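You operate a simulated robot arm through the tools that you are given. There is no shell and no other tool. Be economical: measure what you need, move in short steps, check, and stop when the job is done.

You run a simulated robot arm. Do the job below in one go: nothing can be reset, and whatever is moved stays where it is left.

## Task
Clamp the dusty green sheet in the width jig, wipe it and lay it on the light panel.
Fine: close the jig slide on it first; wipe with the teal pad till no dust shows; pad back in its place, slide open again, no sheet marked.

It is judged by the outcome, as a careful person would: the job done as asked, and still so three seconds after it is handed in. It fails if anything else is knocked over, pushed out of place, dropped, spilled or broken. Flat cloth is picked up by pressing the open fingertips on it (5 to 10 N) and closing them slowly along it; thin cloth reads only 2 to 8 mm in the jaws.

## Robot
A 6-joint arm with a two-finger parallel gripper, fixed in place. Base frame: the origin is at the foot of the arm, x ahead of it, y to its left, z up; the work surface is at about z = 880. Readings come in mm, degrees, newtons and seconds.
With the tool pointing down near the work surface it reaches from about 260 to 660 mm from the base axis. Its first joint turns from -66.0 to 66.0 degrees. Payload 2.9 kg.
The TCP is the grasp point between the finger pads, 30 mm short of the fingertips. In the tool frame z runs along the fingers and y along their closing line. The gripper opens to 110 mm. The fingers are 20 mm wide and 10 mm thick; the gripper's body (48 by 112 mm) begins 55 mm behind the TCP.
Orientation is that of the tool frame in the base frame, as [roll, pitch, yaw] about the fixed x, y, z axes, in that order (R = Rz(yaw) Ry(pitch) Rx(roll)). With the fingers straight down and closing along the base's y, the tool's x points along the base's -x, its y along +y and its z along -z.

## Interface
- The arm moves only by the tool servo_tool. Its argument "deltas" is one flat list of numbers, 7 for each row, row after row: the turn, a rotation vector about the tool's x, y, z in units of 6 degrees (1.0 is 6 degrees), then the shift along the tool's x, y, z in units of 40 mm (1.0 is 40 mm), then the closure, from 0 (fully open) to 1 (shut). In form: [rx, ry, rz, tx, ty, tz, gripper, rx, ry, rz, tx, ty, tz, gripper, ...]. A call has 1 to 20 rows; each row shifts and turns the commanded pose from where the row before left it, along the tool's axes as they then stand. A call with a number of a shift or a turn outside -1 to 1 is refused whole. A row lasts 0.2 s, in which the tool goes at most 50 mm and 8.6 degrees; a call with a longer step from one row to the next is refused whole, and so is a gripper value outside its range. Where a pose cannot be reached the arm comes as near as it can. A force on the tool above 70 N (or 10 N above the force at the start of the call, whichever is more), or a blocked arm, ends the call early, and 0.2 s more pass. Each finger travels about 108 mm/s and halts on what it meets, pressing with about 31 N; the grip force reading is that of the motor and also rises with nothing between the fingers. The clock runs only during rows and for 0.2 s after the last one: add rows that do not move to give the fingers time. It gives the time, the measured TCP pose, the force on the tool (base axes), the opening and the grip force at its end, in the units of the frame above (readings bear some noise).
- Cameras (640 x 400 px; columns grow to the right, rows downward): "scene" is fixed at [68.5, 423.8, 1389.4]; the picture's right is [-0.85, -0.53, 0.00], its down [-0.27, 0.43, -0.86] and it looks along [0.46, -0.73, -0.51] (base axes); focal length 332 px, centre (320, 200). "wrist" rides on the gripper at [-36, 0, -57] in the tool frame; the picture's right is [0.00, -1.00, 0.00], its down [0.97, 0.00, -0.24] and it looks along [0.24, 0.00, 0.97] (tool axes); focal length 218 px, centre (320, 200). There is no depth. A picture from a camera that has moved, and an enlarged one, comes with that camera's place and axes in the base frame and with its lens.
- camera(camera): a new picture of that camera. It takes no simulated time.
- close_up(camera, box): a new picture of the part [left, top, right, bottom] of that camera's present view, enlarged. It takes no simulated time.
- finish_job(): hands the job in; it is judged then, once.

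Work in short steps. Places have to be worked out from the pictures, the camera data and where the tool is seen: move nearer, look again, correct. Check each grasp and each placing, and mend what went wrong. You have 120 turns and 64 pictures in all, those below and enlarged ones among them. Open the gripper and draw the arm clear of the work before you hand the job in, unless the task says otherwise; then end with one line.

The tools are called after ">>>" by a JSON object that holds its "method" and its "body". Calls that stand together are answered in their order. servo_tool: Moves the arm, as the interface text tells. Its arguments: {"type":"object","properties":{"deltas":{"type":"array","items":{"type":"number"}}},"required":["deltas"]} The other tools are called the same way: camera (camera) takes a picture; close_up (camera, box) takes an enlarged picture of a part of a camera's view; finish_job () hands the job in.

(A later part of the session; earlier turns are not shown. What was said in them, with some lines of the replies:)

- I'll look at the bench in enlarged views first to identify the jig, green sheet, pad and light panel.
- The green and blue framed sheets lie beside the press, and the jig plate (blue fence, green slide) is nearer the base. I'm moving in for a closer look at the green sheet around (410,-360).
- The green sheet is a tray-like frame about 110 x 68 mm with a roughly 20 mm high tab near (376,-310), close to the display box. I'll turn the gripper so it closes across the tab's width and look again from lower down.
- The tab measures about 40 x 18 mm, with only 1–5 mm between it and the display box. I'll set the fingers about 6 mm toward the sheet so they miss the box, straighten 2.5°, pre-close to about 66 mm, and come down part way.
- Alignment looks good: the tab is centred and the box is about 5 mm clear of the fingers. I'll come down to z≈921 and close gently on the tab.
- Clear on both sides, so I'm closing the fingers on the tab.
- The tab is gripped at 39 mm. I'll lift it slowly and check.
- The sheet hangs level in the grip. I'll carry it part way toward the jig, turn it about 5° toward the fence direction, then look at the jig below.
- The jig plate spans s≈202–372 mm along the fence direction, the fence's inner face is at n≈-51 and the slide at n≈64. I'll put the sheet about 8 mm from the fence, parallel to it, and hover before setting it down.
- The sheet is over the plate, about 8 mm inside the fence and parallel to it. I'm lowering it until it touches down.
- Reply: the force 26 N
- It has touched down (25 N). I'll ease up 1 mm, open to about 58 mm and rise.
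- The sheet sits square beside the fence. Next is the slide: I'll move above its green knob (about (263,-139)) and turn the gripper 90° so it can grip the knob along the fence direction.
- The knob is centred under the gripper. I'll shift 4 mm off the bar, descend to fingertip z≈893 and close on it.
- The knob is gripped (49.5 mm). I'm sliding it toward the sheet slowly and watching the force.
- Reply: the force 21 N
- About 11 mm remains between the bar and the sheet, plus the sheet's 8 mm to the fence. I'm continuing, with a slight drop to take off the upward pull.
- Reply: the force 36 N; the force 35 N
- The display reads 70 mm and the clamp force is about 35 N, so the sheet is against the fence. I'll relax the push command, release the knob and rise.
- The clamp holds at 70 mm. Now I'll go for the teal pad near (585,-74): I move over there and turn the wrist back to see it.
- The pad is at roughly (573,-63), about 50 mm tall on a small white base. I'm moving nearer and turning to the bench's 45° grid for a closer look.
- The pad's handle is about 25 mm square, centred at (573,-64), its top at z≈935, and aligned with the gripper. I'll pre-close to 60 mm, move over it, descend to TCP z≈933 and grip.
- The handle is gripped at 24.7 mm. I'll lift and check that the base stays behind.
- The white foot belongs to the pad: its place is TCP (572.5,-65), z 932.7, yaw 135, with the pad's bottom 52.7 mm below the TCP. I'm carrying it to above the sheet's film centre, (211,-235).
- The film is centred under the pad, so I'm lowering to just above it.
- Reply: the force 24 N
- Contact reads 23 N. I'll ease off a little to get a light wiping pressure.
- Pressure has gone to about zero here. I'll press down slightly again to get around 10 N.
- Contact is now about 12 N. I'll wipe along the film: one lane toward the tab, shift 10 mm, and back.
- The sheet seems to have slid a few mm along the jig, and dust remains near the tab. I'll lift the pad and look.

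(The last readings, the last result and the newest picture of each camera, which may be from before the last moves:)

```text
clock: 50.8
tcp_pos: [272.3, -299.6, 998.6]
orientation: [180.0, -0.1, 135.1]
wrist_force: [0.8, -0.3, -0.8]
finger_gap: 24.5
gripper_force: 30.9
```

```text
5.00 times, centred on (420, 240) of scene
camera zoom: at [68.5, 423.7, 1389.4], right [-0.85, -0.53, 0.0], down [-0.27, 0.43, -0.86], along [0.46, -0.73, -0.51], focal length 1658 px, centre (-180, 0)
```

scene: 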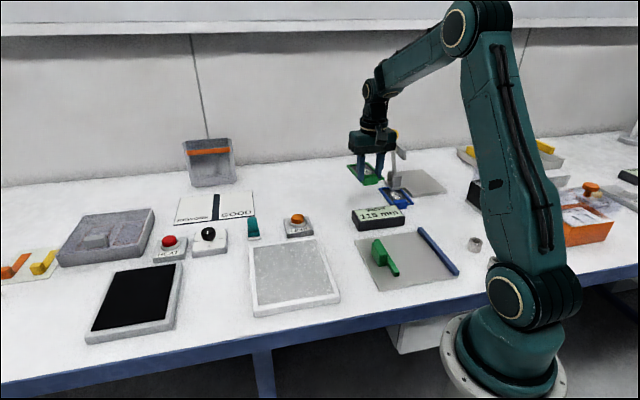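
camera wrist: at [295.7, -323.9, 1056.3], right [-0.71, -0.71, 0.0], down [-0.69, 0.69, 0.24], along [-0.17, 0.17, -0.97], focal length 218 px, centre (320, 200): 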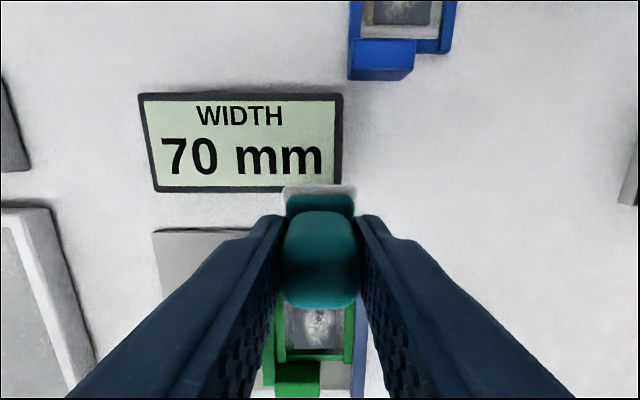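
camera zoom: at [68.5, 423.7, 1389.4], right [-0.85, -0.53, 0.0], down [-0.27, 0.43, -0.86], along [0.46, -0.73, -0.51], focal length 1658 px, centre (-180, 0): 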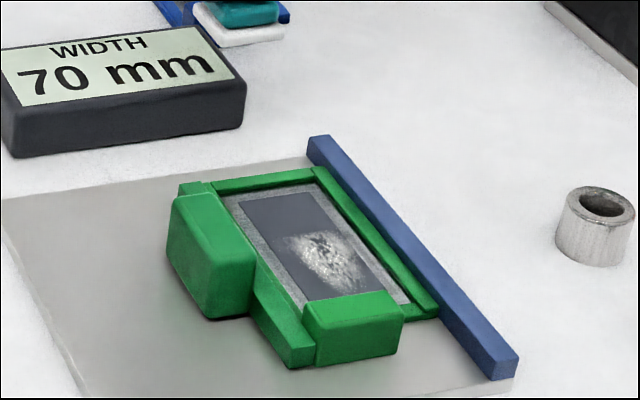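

The far half is clean and the near half is still dusty. The pad dragged the sheet about 15 mm toward the base, so the film now spans s≈259–343, still held between bar and fence. I'll land on the dusty near part (s≈277) and wipe outward with lighter pressure and side strokes.

>>> {"method": "servo_tool", "body": {"deltas": [0, 0, 0, 0.8, 0.08, 0, 0.88, 0, 0, 0, 0.8, 0, 0, 0.88, 0, 0, 0, 0.8, 0, 0, 0.88, 0, 0, 0, 0.78, 0, 0.2, 0.88, 0, 0, 0, 0, 0, 0.7, 0.88, 0, 0, 0, 0, 0, 0.37, 0.88, 0, 0, 0, 0, 0, 0, 0.88]}}

>>> {"method": "close_up", "body": {"camera": "scene", "box": [370, 190, 470, 280]}}

```text
clock: 52.4
tcp_pos: [180.7, -207.5, 947.7]
orientation: [-180.0, 0.0, 135.0]
wrist_force: [-0.1, -0.2, -0.6]
finger_gap: 24.6
gripper_force: 31.0
```

```text
4.44 times, centred on (420, 235) of scene
camera zoom: at [68.5, 423.7, 1389.4], right [-0.85, -0.53, 0.0], down [-0.27, 0.43, -0.86], along [0.46, -0.73, -0.51], focal length 1474 px, centre (-124, 44)
```

zoom: 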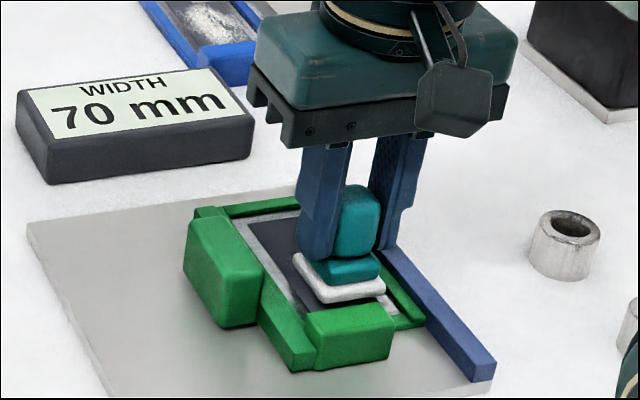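

>>> {"method": "servo_tool", "body": {"deltas": [0, 0, 0, -0.03, 0.05, 0.09, 0.88, 0, 0, 0, 0, 0, 0.02, 0.88, 0, 0, 0, 0, 0, 0, 0.88]}}

```text
clock: 53.2
tcp_pos: [185.4, -206.9, 942.4]
orientation: [-179.9, 0.0, 135.1]
wrist_force: [0.3, -0.3, -0.3]
finger_gap: 24.6
gripper_force: 31.0
```

>>> {"method": "servo_tool", "body": {"deltas": [0, 0, 0, 0, 0, 0.025, 0.88, 0, 0, 0, 0, 0, 0, 0.88]}}

```text
clock: 53.8
tcp_pos: [185.3, -208.0, 942.0]
orientation: [180.0, 0.0, 135.0]
wrist_force: [0.3, -0.1, -0.9]
finger_gap: 24.6
gripper_force: 30.4
```

>>> {"method": "servo_tool", "body": {"deltas": [0, 0, 0, 0, 0, 0.02, 0.88, 0, 0, 0, 0, 0, 0, 0.88]}}

```text
clock: 54.4
tcp_pos: [185.0, -207.3, 941.4]
orientation: [180.0, 0.1, 135.1]
wrist_force: [-0.3, 1.4, 9.6]
finger_gap: 24.6
gripper_force: 31.0
```

Contact is 9.6 N. I'll do cross strokes with small outward steps.

>>> {"method": "servo_tool", "body": {"deltas": [0, 0, 0, 0, 0.12, 0, 0.88, 0, 0, 0, 0, -0.14, 0, 0.88, 0, 0, 0, 0, -0.12, 0, 0.88, 0, 0, 0, -0.1, 0, 0, 0.88, 0, 0, 0, 0, 0.14, 0, 0.88, 0, 0, 0, 0, 0.12, 0, 0.88, 0, 0, 0, -0.1, 0, 0, 0.88, 0, 0, 0, 0, -0.14, 0, 0.88, 0, 0, 0, 0, -0.12, 0, 0.88, 0, 0, 0, -0.1, 0, 0, 0.88, 0, 0, 0, 0, 0.14, 0, 0.88, 0, 0, 0, 0, 0.12, 0, 0.88, 0, 0, 0, -0.2, 0, 0, 0.88, 0, 0, 0, 0, -0.14, 0, 0.88, 0, 0, 0, -0.2, 0, 0, 0.88, 0, 0, 0, 0, 0, 0, 0.88]}}

>>> {"method": "close_up", "body": {"camera": "scene", "box": [370, 190, 470, 280]}}

```text
clock: 57.8
tcp_pos: [204.7, -226.9, 942.3]
orientation: [179.9, 0.0, 135.0]
wrist_force: [-6.4, 6.5, 29.6]
finger_gap: 24.6
gripper_force: 30.7
```

```text
4.44 times, centred on (420, 235) of scene
camera zoom: at [68.2, 424.1, 1389.3], right [-0.85, -0.53, 0.0], down [-0.27, 0.43, -0.86], along [0.46, -0.73, -0.51], focal length 1474 px, centre (-124, 44)
```

zoom: 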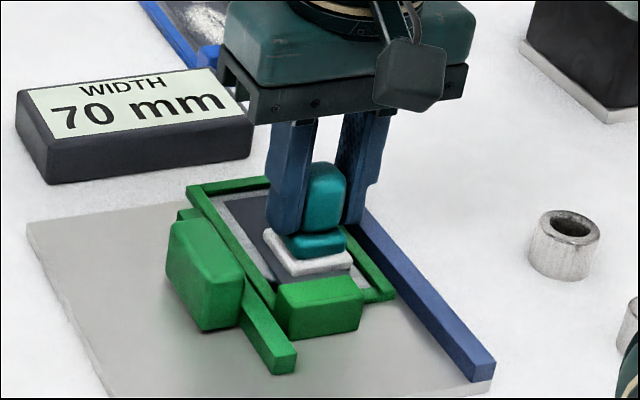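

The sheet has drifted back outward and the display still reads 70 mm. I'll lift and check the dust.

>>> {"method": "servo_tool", "body": {"deltas": [0, 0, 0, 0, 0, -0.4, 0.88, 0, 0, 0, 0, 0, -0.8, 0.88, 0, 0, 0, -0.8, 0, -0.2, 0.88, 0, 0, 0, -0.8, 0, 0, 0.88, 0, 0, 0, -0.6, 0, 0, 0.88, 0, 0, 0, 0, 0, 0, 0.88]}}

>>> {"method": "close_up", "body": {"camera": "scene", "box": [370, 200, 470, 280]}}

```text
clock: 59.2
tcp_pos: [267.2, -290.0, 996.7]
orientation: [180.0, 0.1, 135.0]
wrist_force: [-0.3, 0.1, -0.1]
finger_gap: 24.4
gripper_force: 31.2
```

```text
5.00 times, centred on (420, 240) of scene
camera zoom: at [68.6, 423.7, 1389.4], right [-0.85, -0.53, 0.0], down [-0.27, 0.43, -0.86], along [0.46, -0.73, -0.51], focal length 1658 px, centre (-180, 0)
```

zoom: 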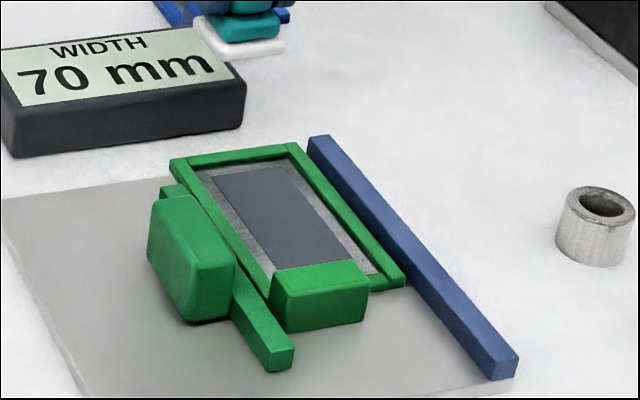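

Dust is gone where visible, though the near end is hidden behind the tab. I'll check with the wrist camera from farther back and higher.

>>> {"method": "servo_tool", "body": {"deltas": [0, 0, 0, 0.3, 0.8, -0.6, 0.88, 0, 0, 0, 0.6, 0.8, -0.6, 0.88, 0, 0, 0, 0.6, 0.6, -0.3, 0.88, 0, 0, 0, 0, 0, 0, 0.88]}}

>>> {"method": "camera", "body": {"camera": "wrist"}}

```text
clock: 60.2
tcp_pos: [287.5, -185.5, 1057.7]
orientation: [180.0, 0.0, 135.1]
wrist_force: [-0.6, 0.7, -0.6]
finger_gap: 24.8
gripper_force: 30.9
```

```text
22 pictures are left
camera wrist: at [311.2, -209.8, 1115.2], right [-0.71, -0.71, 0.0], down [-0.69, 0.69, 0.24], along [-0.17, 0.17, -0.97], focal length 218 px, centre (320, 200)
```

wrist: 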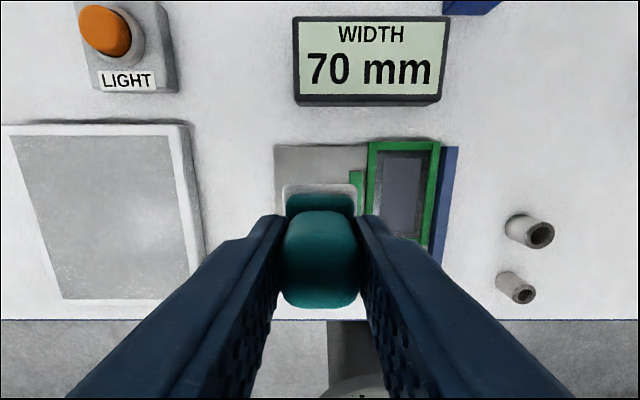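

>>> {"method": "close_up", "body": {"camera": "wrist", "box": [340, 130, 480, 260]}}

```text
3.08 times, centred on (410, 195) of wrist
camera zoom: at [311.2, -209.8, 1115.2], right [-0.71, -0.71, 0.0], down [-0.69, 0.69, 0.24], along [-0.17, 0.17, -0.97], focal length 672 px, centre (43, 215)
```

zoom: 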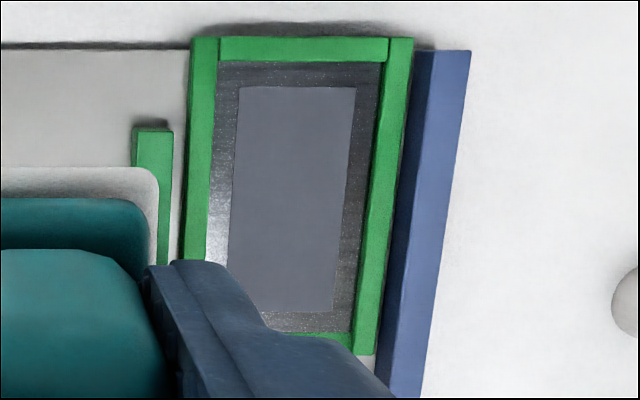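

The film is clean. Returning the pad to its place at (572.5,-65).

>>> {"method": "servo_tool", "body": {"deltas": [0, 0, 0, -0.182, 0.448, 0, 0.88, 0, 0, 0, -0.364, 0.896, 0, 0.88, 0, 0, 0, -0.364, 0.896, 0, 0.88, 0, 0, 0, -0.364, 0.896, 0, 0.88, 0, 0, 0, -0.364, 0.896, 0, 0.88, 0, 0, 0, -0.364, 0.896, 0, 0.88, 0, 0, 0, -0.364, 0.896, 0, 0.88, 0, 0, 0, -0.364, 0.896, 0, 0.88, 0, 0, 0, -0.182, 0.448, 0, 0.88, 0, 0, 0, 0, 0, 0.5, 0.88, 0, 0, 0, 0, 0, 0, 0.88, 0, 0, 0, 0, 0, 0, 0.88]}}

```text
clock: 62.8
tcp_pos: [572.4, -64.5, 1037.3]
orientation: [-179.9, 0.0, 135.0]
wrist_force: [-0.1, 0.2, -0.5]
finger_gap: 24.6
gripper_force: 30.7
```

Right over its place, so I'm lowering to just above the bench.

>>> {"method": "servo_tool", "body": {"deltas": [0, 0, 0, 0, 0, 0.8, 0.88, 0, 0, 0, 0, 0, 0.8, 0.88, 0, 0, 0, 0, 0, 0.7, 0.88, 0, 0, 0, 0, 0, 0.2, 0.88, 0, 0, 0, 0, 0, 0.05, 0.88, 0, 0, 0, 0, 0, 0, 0.88]}}

```text
clock: 64.2
tcp_pos: [572.0, -65.1, 935.9]
orientation: [-179.9, 0.0, 135.0]
wrist_force: [0.4, -0.5, -0.9]
finger_gap: 24.4
gripper_force: 30.9
```

>>> {"method": "servo_tool", "body": {"deltas": [0, 0, 0, 0, 0, 0.05, 0.88, 0, 0, 0, 0, 0, 0.02, 0.88, 0, 0, 0, 0, 0, 0, 0.88]}}

```text
clock: 65.0
tcp_pos: [572.5, -66.4, 932.3]
orientation: [-180.0, 0.0, 135.1]
wrist_force: [0.0, 0.0, -0.7]
finger_gap: 24.7
gripper_force: 30.9
```

>>> {"method": "servo_tool", "body": {"deltas": [0, 0, 0, 0, 0, 0.03, 0.88, 0, 0, 0, 0, 0, 0.0, 0.88]}}

```text
clock: 65.6
tcp_pos: [570.8, -66.4, 932.4]
orientation: [-180.0, 0.0, 135.0]
wrist_force: [-0.9, -0.8, -1.3]
finger_gap: 24.8
gripper_force: 31.3
```

>>> {"method": "servo_tool", "body": {"deltas": [0, 0, 0, 0, 0, 0.03, 0.88, 0, 0, 0, 0, 0, 0.0, 0.88]}}

```text
clock: 66.2
tcp_pos: [571.6, -65.8, 931.0]
orientation: [179.9, 0.1, 135.0]
wrist_force: [0.9, 0.2, -1.7]
finger_gap: 24.6
gripper_force: 30.6
```

>>> {"method": "servo_tool", "body": {"deltas": [0, 0, 0, 0, 0, 0.03, 0.88, 0, 0, 0, 0, 0, 0.0, 0.88]}}

>>> {"method": "close_up", "body": {"camera": "scene", "box": [210, 190, 300, 250]}}

```text
clock: 66.8
tcp_pos: [571.1, -66.2, 931.3]
orientation: [180.0, 0.1, 135.0]
wrist_force: [-0.9, -1.6, 5.4]
finger_gap: 24.5
gripper_force: 31.1
```

```text
6.67 times, centred on (255, 220) of scene
camera zoom: at [68.4, 423.7, 1389.4], right [-0.85, -0.53, 0.0], down [-0.27, 0.43, -0.86], along [0.46, -0.73, -0.51], focal length 2211 px, centre (753, 67)
```

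zoom: 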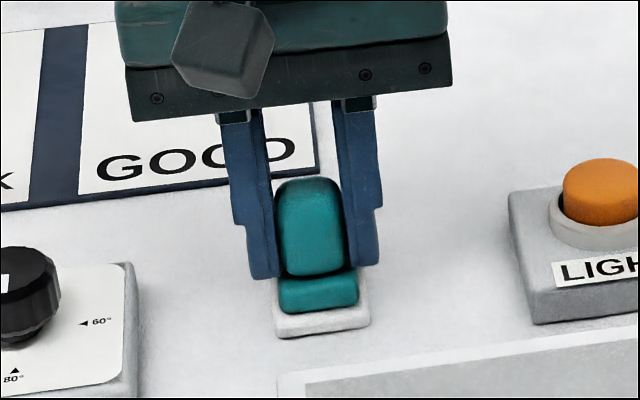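

It has touched down at 5 N. I'll release and rise.

>>> {"method": "servo_tool", "body": {"deltas": [0, 0, 0, 0, 0, 0, 0.75, 0, 0, 0, 0, 0, 0, 0.6, 0, 0, 0, 0, 0, 0, 0.5, 0, 0, 0, 0, 0, -0.2, 0.5, 0, 0, 0, 0, 0, -0.7, 0.5, 0, 0, 0, 0, 0, -0.9, 0.5, 0, 0, 0, 0.5, 0, -0.9, 0.5, 0, 0, 0, 0, 0, 0, 0.5]}}

>>> {"method": "close_up", "body": {"camera": "scene", "box": [210, 190, 300, 250]}}

```text
clock: 68.6
tcp_pos: [556.9, -50.3, 1038.7]
orientation: [179.9, -0.1, 134.9]
wrist_force: [0.4, 0.8, 0.1]
finger_gap: 54.8
gripper_force: 0.1
```

```text
6.67 times, centred on (255, 220) of scene
camera zoom: at [68.5, 423.8, 1389.4], right [-0.85, -0.53, 0.0], down [-0.27, 0.43, -0.86], along [0.46, -0.73, -0.51], focal length 2211 px, centre (753, 67)
```

zoom: 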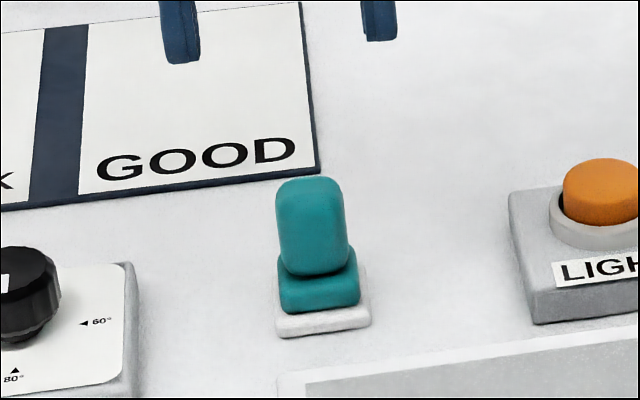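

The pad is back in place and standing. Next I open the slide: back above its knob, then turn 90°.

>>> {"method": "servo_tool", "body": {"deltas": [0, 0, 0, 0.2, -0.43, 0, 0.4, 0, 0, 0, 0.397, -0.849, 0, 0.3, 0, 0, 0, 0.397, -0.849, 0, 0.3, 0, 0, 0, 0.397, -0.849, 0, 0.3, 0, 0, 0, 0.397, -0.849, 0, 0.3, 0, 0, 0, 0.397, -0.849, 0, 0.3, 0, 0, 0, 0.397, -0.849, 0, 0.3, 0, 0, 0, 0.397, -0.849, 0, 0.3, 0, 0, 0, 0.397, -0.849, 0, 0.3, 0, 0, 0, 0.2, -0.42, 0, 0.3, 0, 0, 0, 0, 0, 0, 0.3]}}

>>> {"method": "servo_tool", "body": {"deltas": [0, 0, 1, 0, 0, 0, 0.3, 0, 0, 1, 0, 0, 0, 0.3, 0, 0, 1, 0, 0, 0, 0.3, 0, 0, 1, 0, 0, 0, 0.3, 0, 0, 1, 0, 0, 0, 0.3, 0, 0, 1, 0, 0, 0, 0.3, 0, 0, 1, 0, 0, 0, 0.3, 0, 0, 1, 0, 0, 0, 0.3, 0, 0, 1, 0, 0, 0, 0.3, 0, 0, 1, 0, 0, 0, 0.3, 0, 0, 1, 0, 0, 0, 0.3, 0, 0, 1, 0, 0, 0, 0.3, 0, 0, 1, 0, 0, 0, 0.3, 0, 0, 1, 0, 0, 0, 0.3, 0, 0, 1, 0, 0, 0, 0.3, 0, 0, 0, 0, 0, 0, 0.3]}}

>>> {"method": "camera", "body": {"camera": "wrist"}}

```text
clock: 71.0
tcp_pos: [240.6, -167.3, 1036.3]
orientation: [-179.9, 0.1, 135.1]
wrist_force: [-0.3, 0.0, 0.4]
finger_gap: 77.4
gripper_force: 0.2
```

```text
clock: 74.4
tcp_pos: [239.9, -167.1, 1037.6]
orientation: [-179.9, 0.0, 44.9]
wrist_force: [-0.3, -0.4, 0.5]
finger_gap: 76.7
gripper_force: 0.1
```

```text
18 pictures are left
camera wrist: at [213.3, -190.7, 1094.3], right [-0.71, 0.71, 0.0], down [0.69, 0.69, 0.24], along [0.17, 0.17, -0.97], focal length 218 px, centre (320, 200)
```

wrist: 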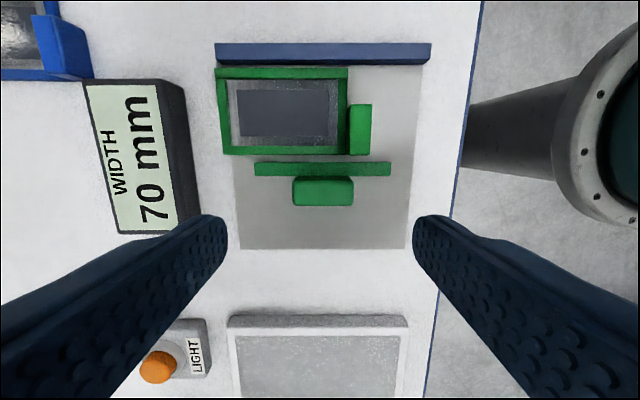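

The film is fully clean. The knob is centred below, so I'll descend, grip it, and draw the slide back about 35 mm.

>>> {"method": "servo_tool", "body": {"deltas": [0, 0, 0, 0.1, -0.055, 0.6, 0.3, 0, 0, 0, 0, 0, 0.8, 0.3, 0, 0, 0, 0, 0, 0.8, 0.3, 0, 0, 0, 0, 0, 0.4, 0.3, 0, 0, 0, 0, 0, 0.23, 0.3, 0, 0, 0, 0, 0, 0, 0.4, 0, 0, 0, 0, 0, 0, 0.5, 0, 0, 0, 0, 0, 0, 0.56, 0, 0, 0, 0, 0, 0, 0.6, 0, 0, 0, 0, 0, 0, 0.6]}}

```text
clock: 76.6
tcp_pos: [242.1, -161.6, 923.7]
orientation: [179.9, 0.0, 45.1]
wrist_force: [2.9, -1.8, -12.2]
finger_gap: 49.6
gripper_force: 45.2
```

>>> {"method": "servo_tool", "body": {"deltas": [0, 0, 0, 0.1, 0, 0.005, 0.6, 0, 0, 0, 0.1, 0, 0, 0.6, 0, 0, 0, 0.1, 0, 0, 0.6, 0, 0, 0, 0.1, 0, 0, 0.6, 0, 0, 0, 0.1, 0, 0, 0.6, 0, 0, 0, 0.1, 0, 0, 0.6, 0, 0, 0, 0.1, 0, 0, 0.6, 0, 0, 0, 0.1, 0, 0, 0.6, 0, 0, 0, 0.06, 0, 0, 0.6, 0, 0, 0, 0, 0, 0, 0.6]}}

>>> {"method": "close_up", "body": {"camera": "scene", "box": [330, 180, 480, 290]}}

```text
clock: 78.8
tcp_pos: [266.0, -136.9, 923.4]
orientation: [180.0, 0.0, 45.0]
wrist_force: [3.0, -3.3, -8.1]
finger_gap: 49.8
gripper_force: 45.2
```

```text
3.64 times, centred on (405, 235) of scene
camera zoom: at [68.7, 423.7, 1389.4], right [-0.85, -0.53, 0.0], down [-0.27, 0.43, -0.86], along [0.46, -0.73, -0.51], focal length 1206 px, centre (11, 73)
```

zoom: 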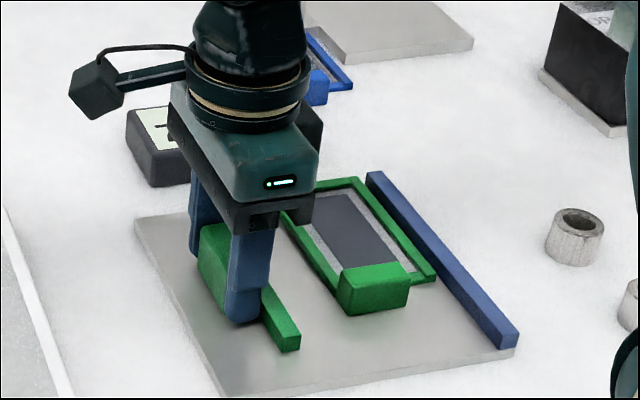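

The slide is back at its original open position. I'll release the knob, rise and turn back to yaw 135.

>>> {"method": "servo_tool", "body": {"deltas": [0, 0, 0, 0, 0, 0, 0.4, 0, 0, 0, 0, 0, 0, 0.3, 0, 0, 0, 0, 0, -0.5, 0.3, 0, 0, 0, 0, 0, -1, 0.3, 0, 0, 0, 0, 0, -1, 0.3, 0, 0, -1, 0, 0, 0, 0.3, 0, 0, -1, 0, 0, 0, 0.3, 0, 0, -1, 0, 0, 0, 0.3, 0, 0, -1, 0, 0, 0, 0.3, 0, 0, -1, 0, 0, 0, 0.3, 0, 0, -1, 0, 0, 0, 0.3, 0, 0, -1, 0, 0, 0, 0.3, 0, 0, -1, 0, 0, 0, 0.3, 0, 0, -1, 0, 0, 0, 0.3, 0, 0, -1, 0, 0, 0, 0.3, 0, 0, -1, 0, 0, 0, 0.3, 0, 0, -1, 0, 0, 0, 0.3, 0, 0, -1, 0, 0, 0, 0.3, 0, 0, -1, 0, 0, 0, 0.3, 0, 0, -1, 0, 0, 0, 0.3]}}

```text
clock: 83.0
tcp_pos: [266.1, -138.5, 1024.0]
orientation: [-180.0, 0.1, 135.2]
wrist_force: [0.3, 0.1, -0.1]
finger_gap: 76.8
gripper_force: 0.2
```

>>> {"method": "servo_tool", "body": {"deltas": [0, 0, 0, 0.2, -0.6, 0, 0.4, 0, 0, 0, 0.2, -0.6, 0, 0.4, 0, 0, 0, 0.2, -0.6, 0.2, 0.4, 0, 0, 0, 0.1, -0.39, 0.4, 0.4, 0, 0, 0, 0, 0, 0.4, 0.4, 0, 0, 0, 0, 0, 0, 0.4]}}

>>> {"method": "camera", "body": {"camera": "wrist"}}

```text
clock: 84.4
tcp_pos: [183.4, -179.7, 983.1]
orientation: [179.9, 0.0, 135.1]
wrist_force: [0.8, -0.3, 0.1]
finger_gap: 66.0
gripper_force: 0.0
```

```text
16 pictures are left
camera wrist: at [207.5, -204.0, 1039.9], right [-0.71, -0.71, 0.0], down [-0.69, 0.69, 0.24], along [-0.17, 0.17, -0.97], focal length 218 px, centre (320, 200)
```

wrist: 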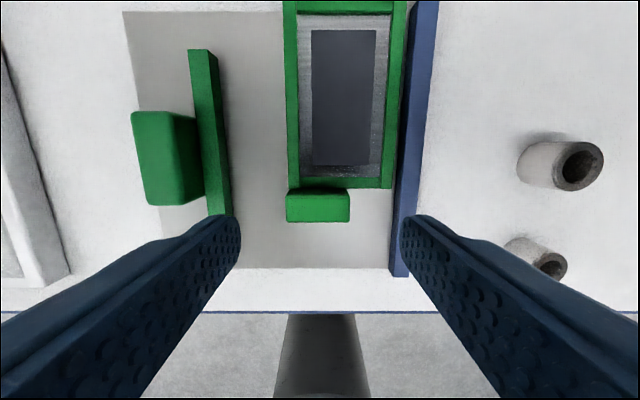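

The tab is centred and clear of the fence. I'll descend to TCP z≈928 and grip the tab.

>>> {"method": "servo_tool", "body": {"deltas": [0, 0, 0, 0.05, 0.03, 0.5, 0.42, 0, 0, 0, 0, 0, 0.5, 0.42, 0, 0, 0, 0, 0, 0.25, 0.42, 0, 0, 0, 0, 0, 0.11, 0.42, 0, 0, 0, 0, 0, 0, 0.42, 0, 0, 0, 0, 0, 0, 0.5, 0, 0, 0, 0, 0, 0, 0.6, 0, 0, 0, 0, 0, 0, 0.68, 0, 0, 0, 0, 0, 0, 0.72, 0, 0, 0, 0, 0, 0, 0.75, 0, 0, 0, 0, 0, 0, 0.75]}}

```text
clock: 86.8
tcp_pos: [182.0, -176.4, 927.4]
orientation: [180.0, 0.0, 135.0]
wrist_force: [0.1, -0.3, -0.8]
finger_gap: 39.1
gripper_force: 30.8
```

The tab is gripped. I'll lift the sheet and carry it to the light panel, whose inner area spans n 218–366 and s 195–377; target TCP is about (380,53).

>>> {"method": "servo_tool", "body": {"deltas": [0, 0, 0, 0, 0, -0.3, 0.8, 0, 0, 0, 0, 0, -0.6, 0.8, 0, 0, 0, 0, 0, -0.8, 0.8, 0, 0, 0, 0, 0, -0.7, 0.8, 0, 0, 0, 0.07, 0.5, 0, 0.8, 0, 0, 0, 0.07, 0.94, 0, 0.8, 0, 0, 0, 0.07, 0.94, 0, 0.8, 0, 0, 0, 0.07, 0.94, 0, 0.8, 0, 0, 0, 0.07, 0.94, 0, 0.8, 0, 0, 0, 0.07, 0.94, 0, 0.8, 0, 0, 0, 0.07, 0.94, 0, 0.8, 0, 0, 0, 0.04, 0.9, 0, 0.8, 0, 0, 0, 0, 0.5, 0, 0.8, 0, 0, 0, 0, 0, 0, 0.8, 0, 0, 0, 0, 0, 0, 0.8]}}

>>> {"method": "camera", "body": {"camera": "wrist"}}

>>> {"method": "camera", "body": {"camera": "scene"}}

```text
clock: 90.0
tcp_pos: [380.9, 50.6, 1025.8]
orientation: [180.0, -0.1, 134.9]
wrist_force: [-0.7, -0.1, 0.1]
finger_gap: 39.2
gripper_force: 31.3
```

```text
15 pictures are left
camera wrist: at [405.2, 26.8, 1083.4], right [-0.71, -0.71, 0.0], down [-0.69, 0.69, 0.24], along [-0.17, 0.17, -0.97], focal length 218 px, centre (320, 200)
```

wrist: 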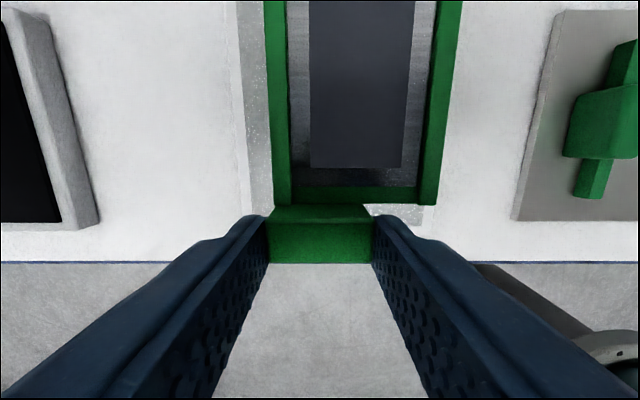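

```text
14 pictures are left
```

scene: 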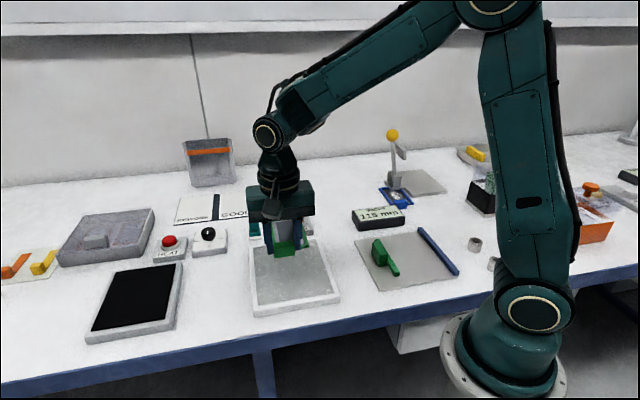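

>>> {"method": "close_up", "body": {"camera": "wrist", "box": [220, 130, 460, 270]}}

>>> {"method": "close_up", "body": {"camera": "scene", "box": [230, 200, 350, 320]}}

```text
2.67 times, centred on (340, 200) of wrist
camera zoom: at [405.2, 26.8, 1083.4], right [-0.71, -0.71, 0.0], down [-0.69, 0.69, 0.24], along [-0.17, 0.17, -0.97], focal length 582 px, centre (267, 200)
```

zoom: 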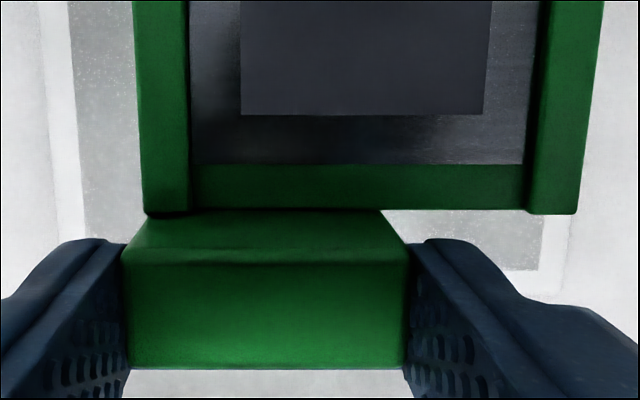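

```text
3.33 times, centred on (290, 260) of scene
camera zoom: at [68.5, 423.8, 1389.4], right [-0.85, -0.53, 0.0], down [-0.27, 0.43, -0.86], along [0.46, -0.73, -0.51], focal length 1106 px, centre (420, 0)
```

zoom: 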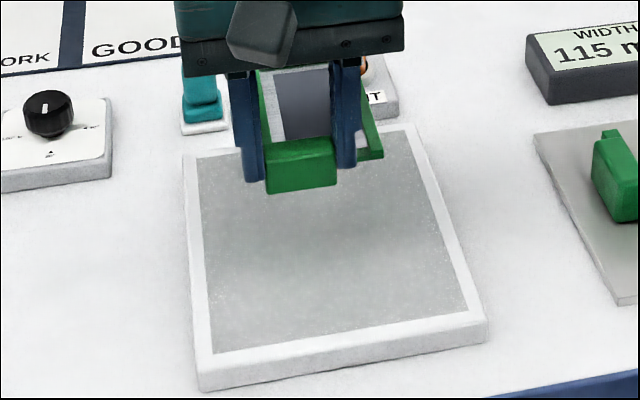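

The sheet's footprint (n 255–325, s 221–351) lies well inside the panel, so I'm lowering it.

>>> {"method": "servo_tool", "body": {"deltas": [0, 0, 0, 0, 0, 0.7, 0.8, 0, 0, 0, 0, 0, 0.7, 0.8, 0, 0, 0, 0, 0, 0.35, 0.8, 0, 0, 0, 0, 0, 0.1, 0.8, 0, 0, 0, 0, 0, 0, 0.8]}}

>>> {"method": "close_up", "body": {"camera": "scene", "box": [230, 200, 350, 320]}}

```text
clock: 91.2
tcp_pos: [381.4, 51.0, 950.8]
orientation: [180.0, 0.0, 135.0]
wrist_force: [0.9, 0.3, -1.2]
finger_gap: 38.9
gripper_force: 30.9
```

```text
3.33 times, centred on (290, 260) of scene
camera zoom: at [68.5, 423.8, 1389.4], right [-0.85, -0.53, 0.0], down [-0.27, 0.43, -0.86], along [0.46, -0.73, -0.51], focal length 1106 px, centre (420, 0)
```

zoom: 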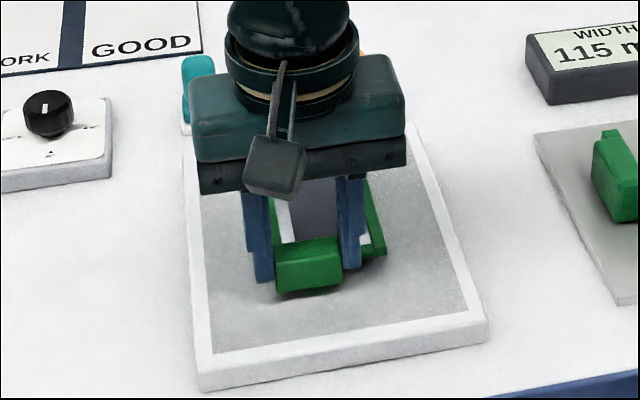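

>>> {"method": "servo_tool", "body": {"deltas": [0, 0, 0, 0, 0, 0.08, 0.8, 0, 0, 0, 0, 0, 0.06, 0.8, 0, 0, 0, 0, 0, 0, 0.8]}}

```text
clock: 92.0
tcp_pos: [381.5, 51.3, 946.4]
orientation: [180.0, 0.0, 135.0]
wrist_force: [0.1, 0.1, -0.2]
finger_gap: 39.0
gripper_force: 31.1
```

>>> {"method": "servo_tool", "body": {"deltas": [0, 0, 0, 0, 0, 0.06, 0.8, 0, 0, 0, 0, 0, 0.04, 0.8, 0, 0, 0, 0, 0, 0, 0.8]}}

```text
clock: 92.8
tcp_pos: [381.2, 50.6, 941.6]
orientation: [180.0, 0.1, 135.1]
wrist_force: [0.0, 0.9, -0.6]
finger_gap: 39.0
gripper_force: 31.5
```

>>> {"method": "servo_tool", "body": {"deltas": [0, 0, 0, 0, 0, 0.05, 0.8, 0, 0, 0, 0, 0, 0.02, 0.8, 0, 0, 0, 0, 0, 0, 0.8]}}

```text
clock: 93.6
tcp_pos: [380.3, 51.2, 940.1]
orientation: [180.0, 0.0, 135.0]
wrist_force: [-4.5, 0.6, 15.5]
finger_gap: 39.0
gripper_force: 30.8
```

It has touched the panel (15 N). I'll ease slightly, release and rise clear.

>>> {"method": "servo_tool", "body": {"deltas": [0, 0, 0, 0, 0, -0.012, 0.8, 0, 0, 0, 0, 0, 0, 0.6, 0, 0, 0, 0, 0, 0, 0.5, 0, 0, 0, 0, 0, 0, 0.46, 0, 0, 0, 0, 0, -0.3, 0.46, 0, 0, 0, 0, 0, -0.8, 0.46, 0, 0, 0, 0, 0, -1, 0.46, 0, 0, 0, 0, 0, -1, 0.46, 0, 0, 0, 0, 0, -1, 0.3, 0, 0, 0, 0, 0, 0, 0.2]}}

>>> {"method": "camera", "body": {"camera": "wrist"}}

>>> {"method": "camera", "body": {"camera": "scene"}}

```text
clock: 95.8
tcp_pos: [380.4, 52.9, 1103.4]
orientation: [-180.0, 0.1, 135.1]
wrist_force: [-0.2, 0.5, -0.4]
finger_gap: 87.9
gripper_force: 0.0
```

```text
10 pictures are left
camera wrist: at [403.5, 28.8, 1160.8], right [-0.71, -0.71, 0.0], down [-0.69, 0.69, 0.24], along [-0.17, 0.17, -0.97], focal length 218 px, centre (320, 200)
```

wrist: 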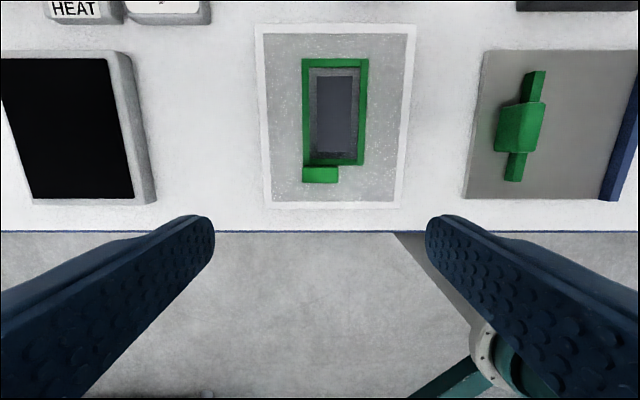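

```text
9 pictures are left
```

scene: 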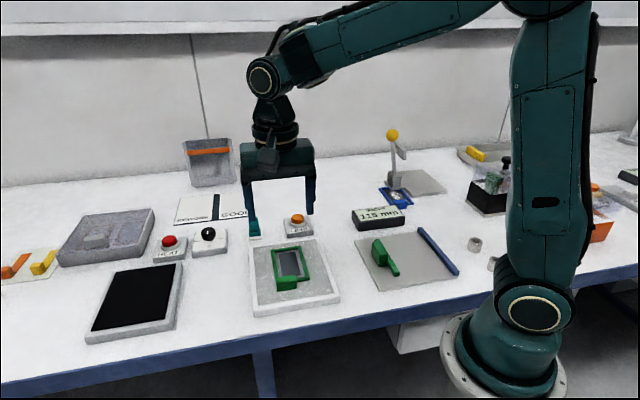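

The sheet lies flat on the light panel, the slide is open (115 mm) and the pad is back. One last enlarged look at the film for any remaining dust.

>>> {"method": "close_up", "body": {"camera": "wrist", "box": [280, 40, 390, 200]}}

>>> {"method": "close_up", "body": {"camera": "scene", "box": [230, 205, 350, 315]}}

```text
2.50 times, centred on (335, 120) of wrist
camera zoom: at [403.5, 28.8, 1160.8], right [-0.71, -0.71, 0.0], down [-0.69, 0.69, 0.24], along [-0.17, 0.17, -0.97], focal length 546 px, centre (282, 400)
```

zoom: 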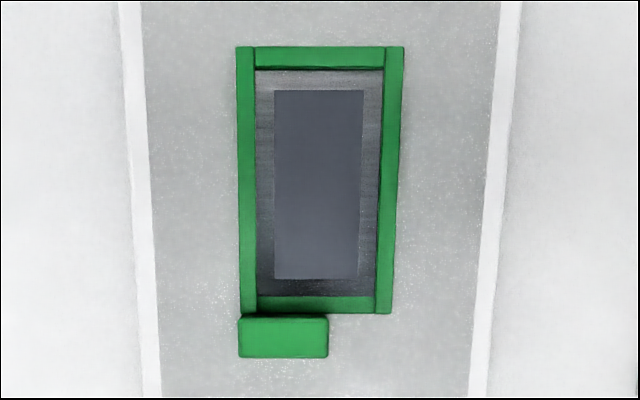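

```text
3.64 times, centred on (290, 260) of scene
camera zoom: at [68.5, 423.8, 1389.4], right [-0.85, -0.53, 0.0], down [-0.27, 0.43, -0.86], along [0.46, -0.73, -0.51], focal length 1206 px, centre (429, -18)
```

zoom: 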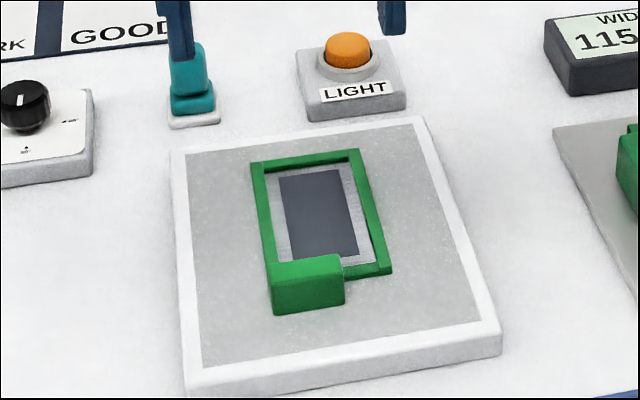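

The film is clean and unmarked, everything is in place, and the arm is clear with the gripper open. Handing in.

>>> {"method": "finish_job", "body": {}}

```text
The job is handed in.
```

The green sheet was clamped, wiped until no dust showed and laid unmarked on the light panel. The slide is open again at 115 mm and the pad is within about 3 mm of its place. The sheet shifted some millimetres in the jig during wiping.
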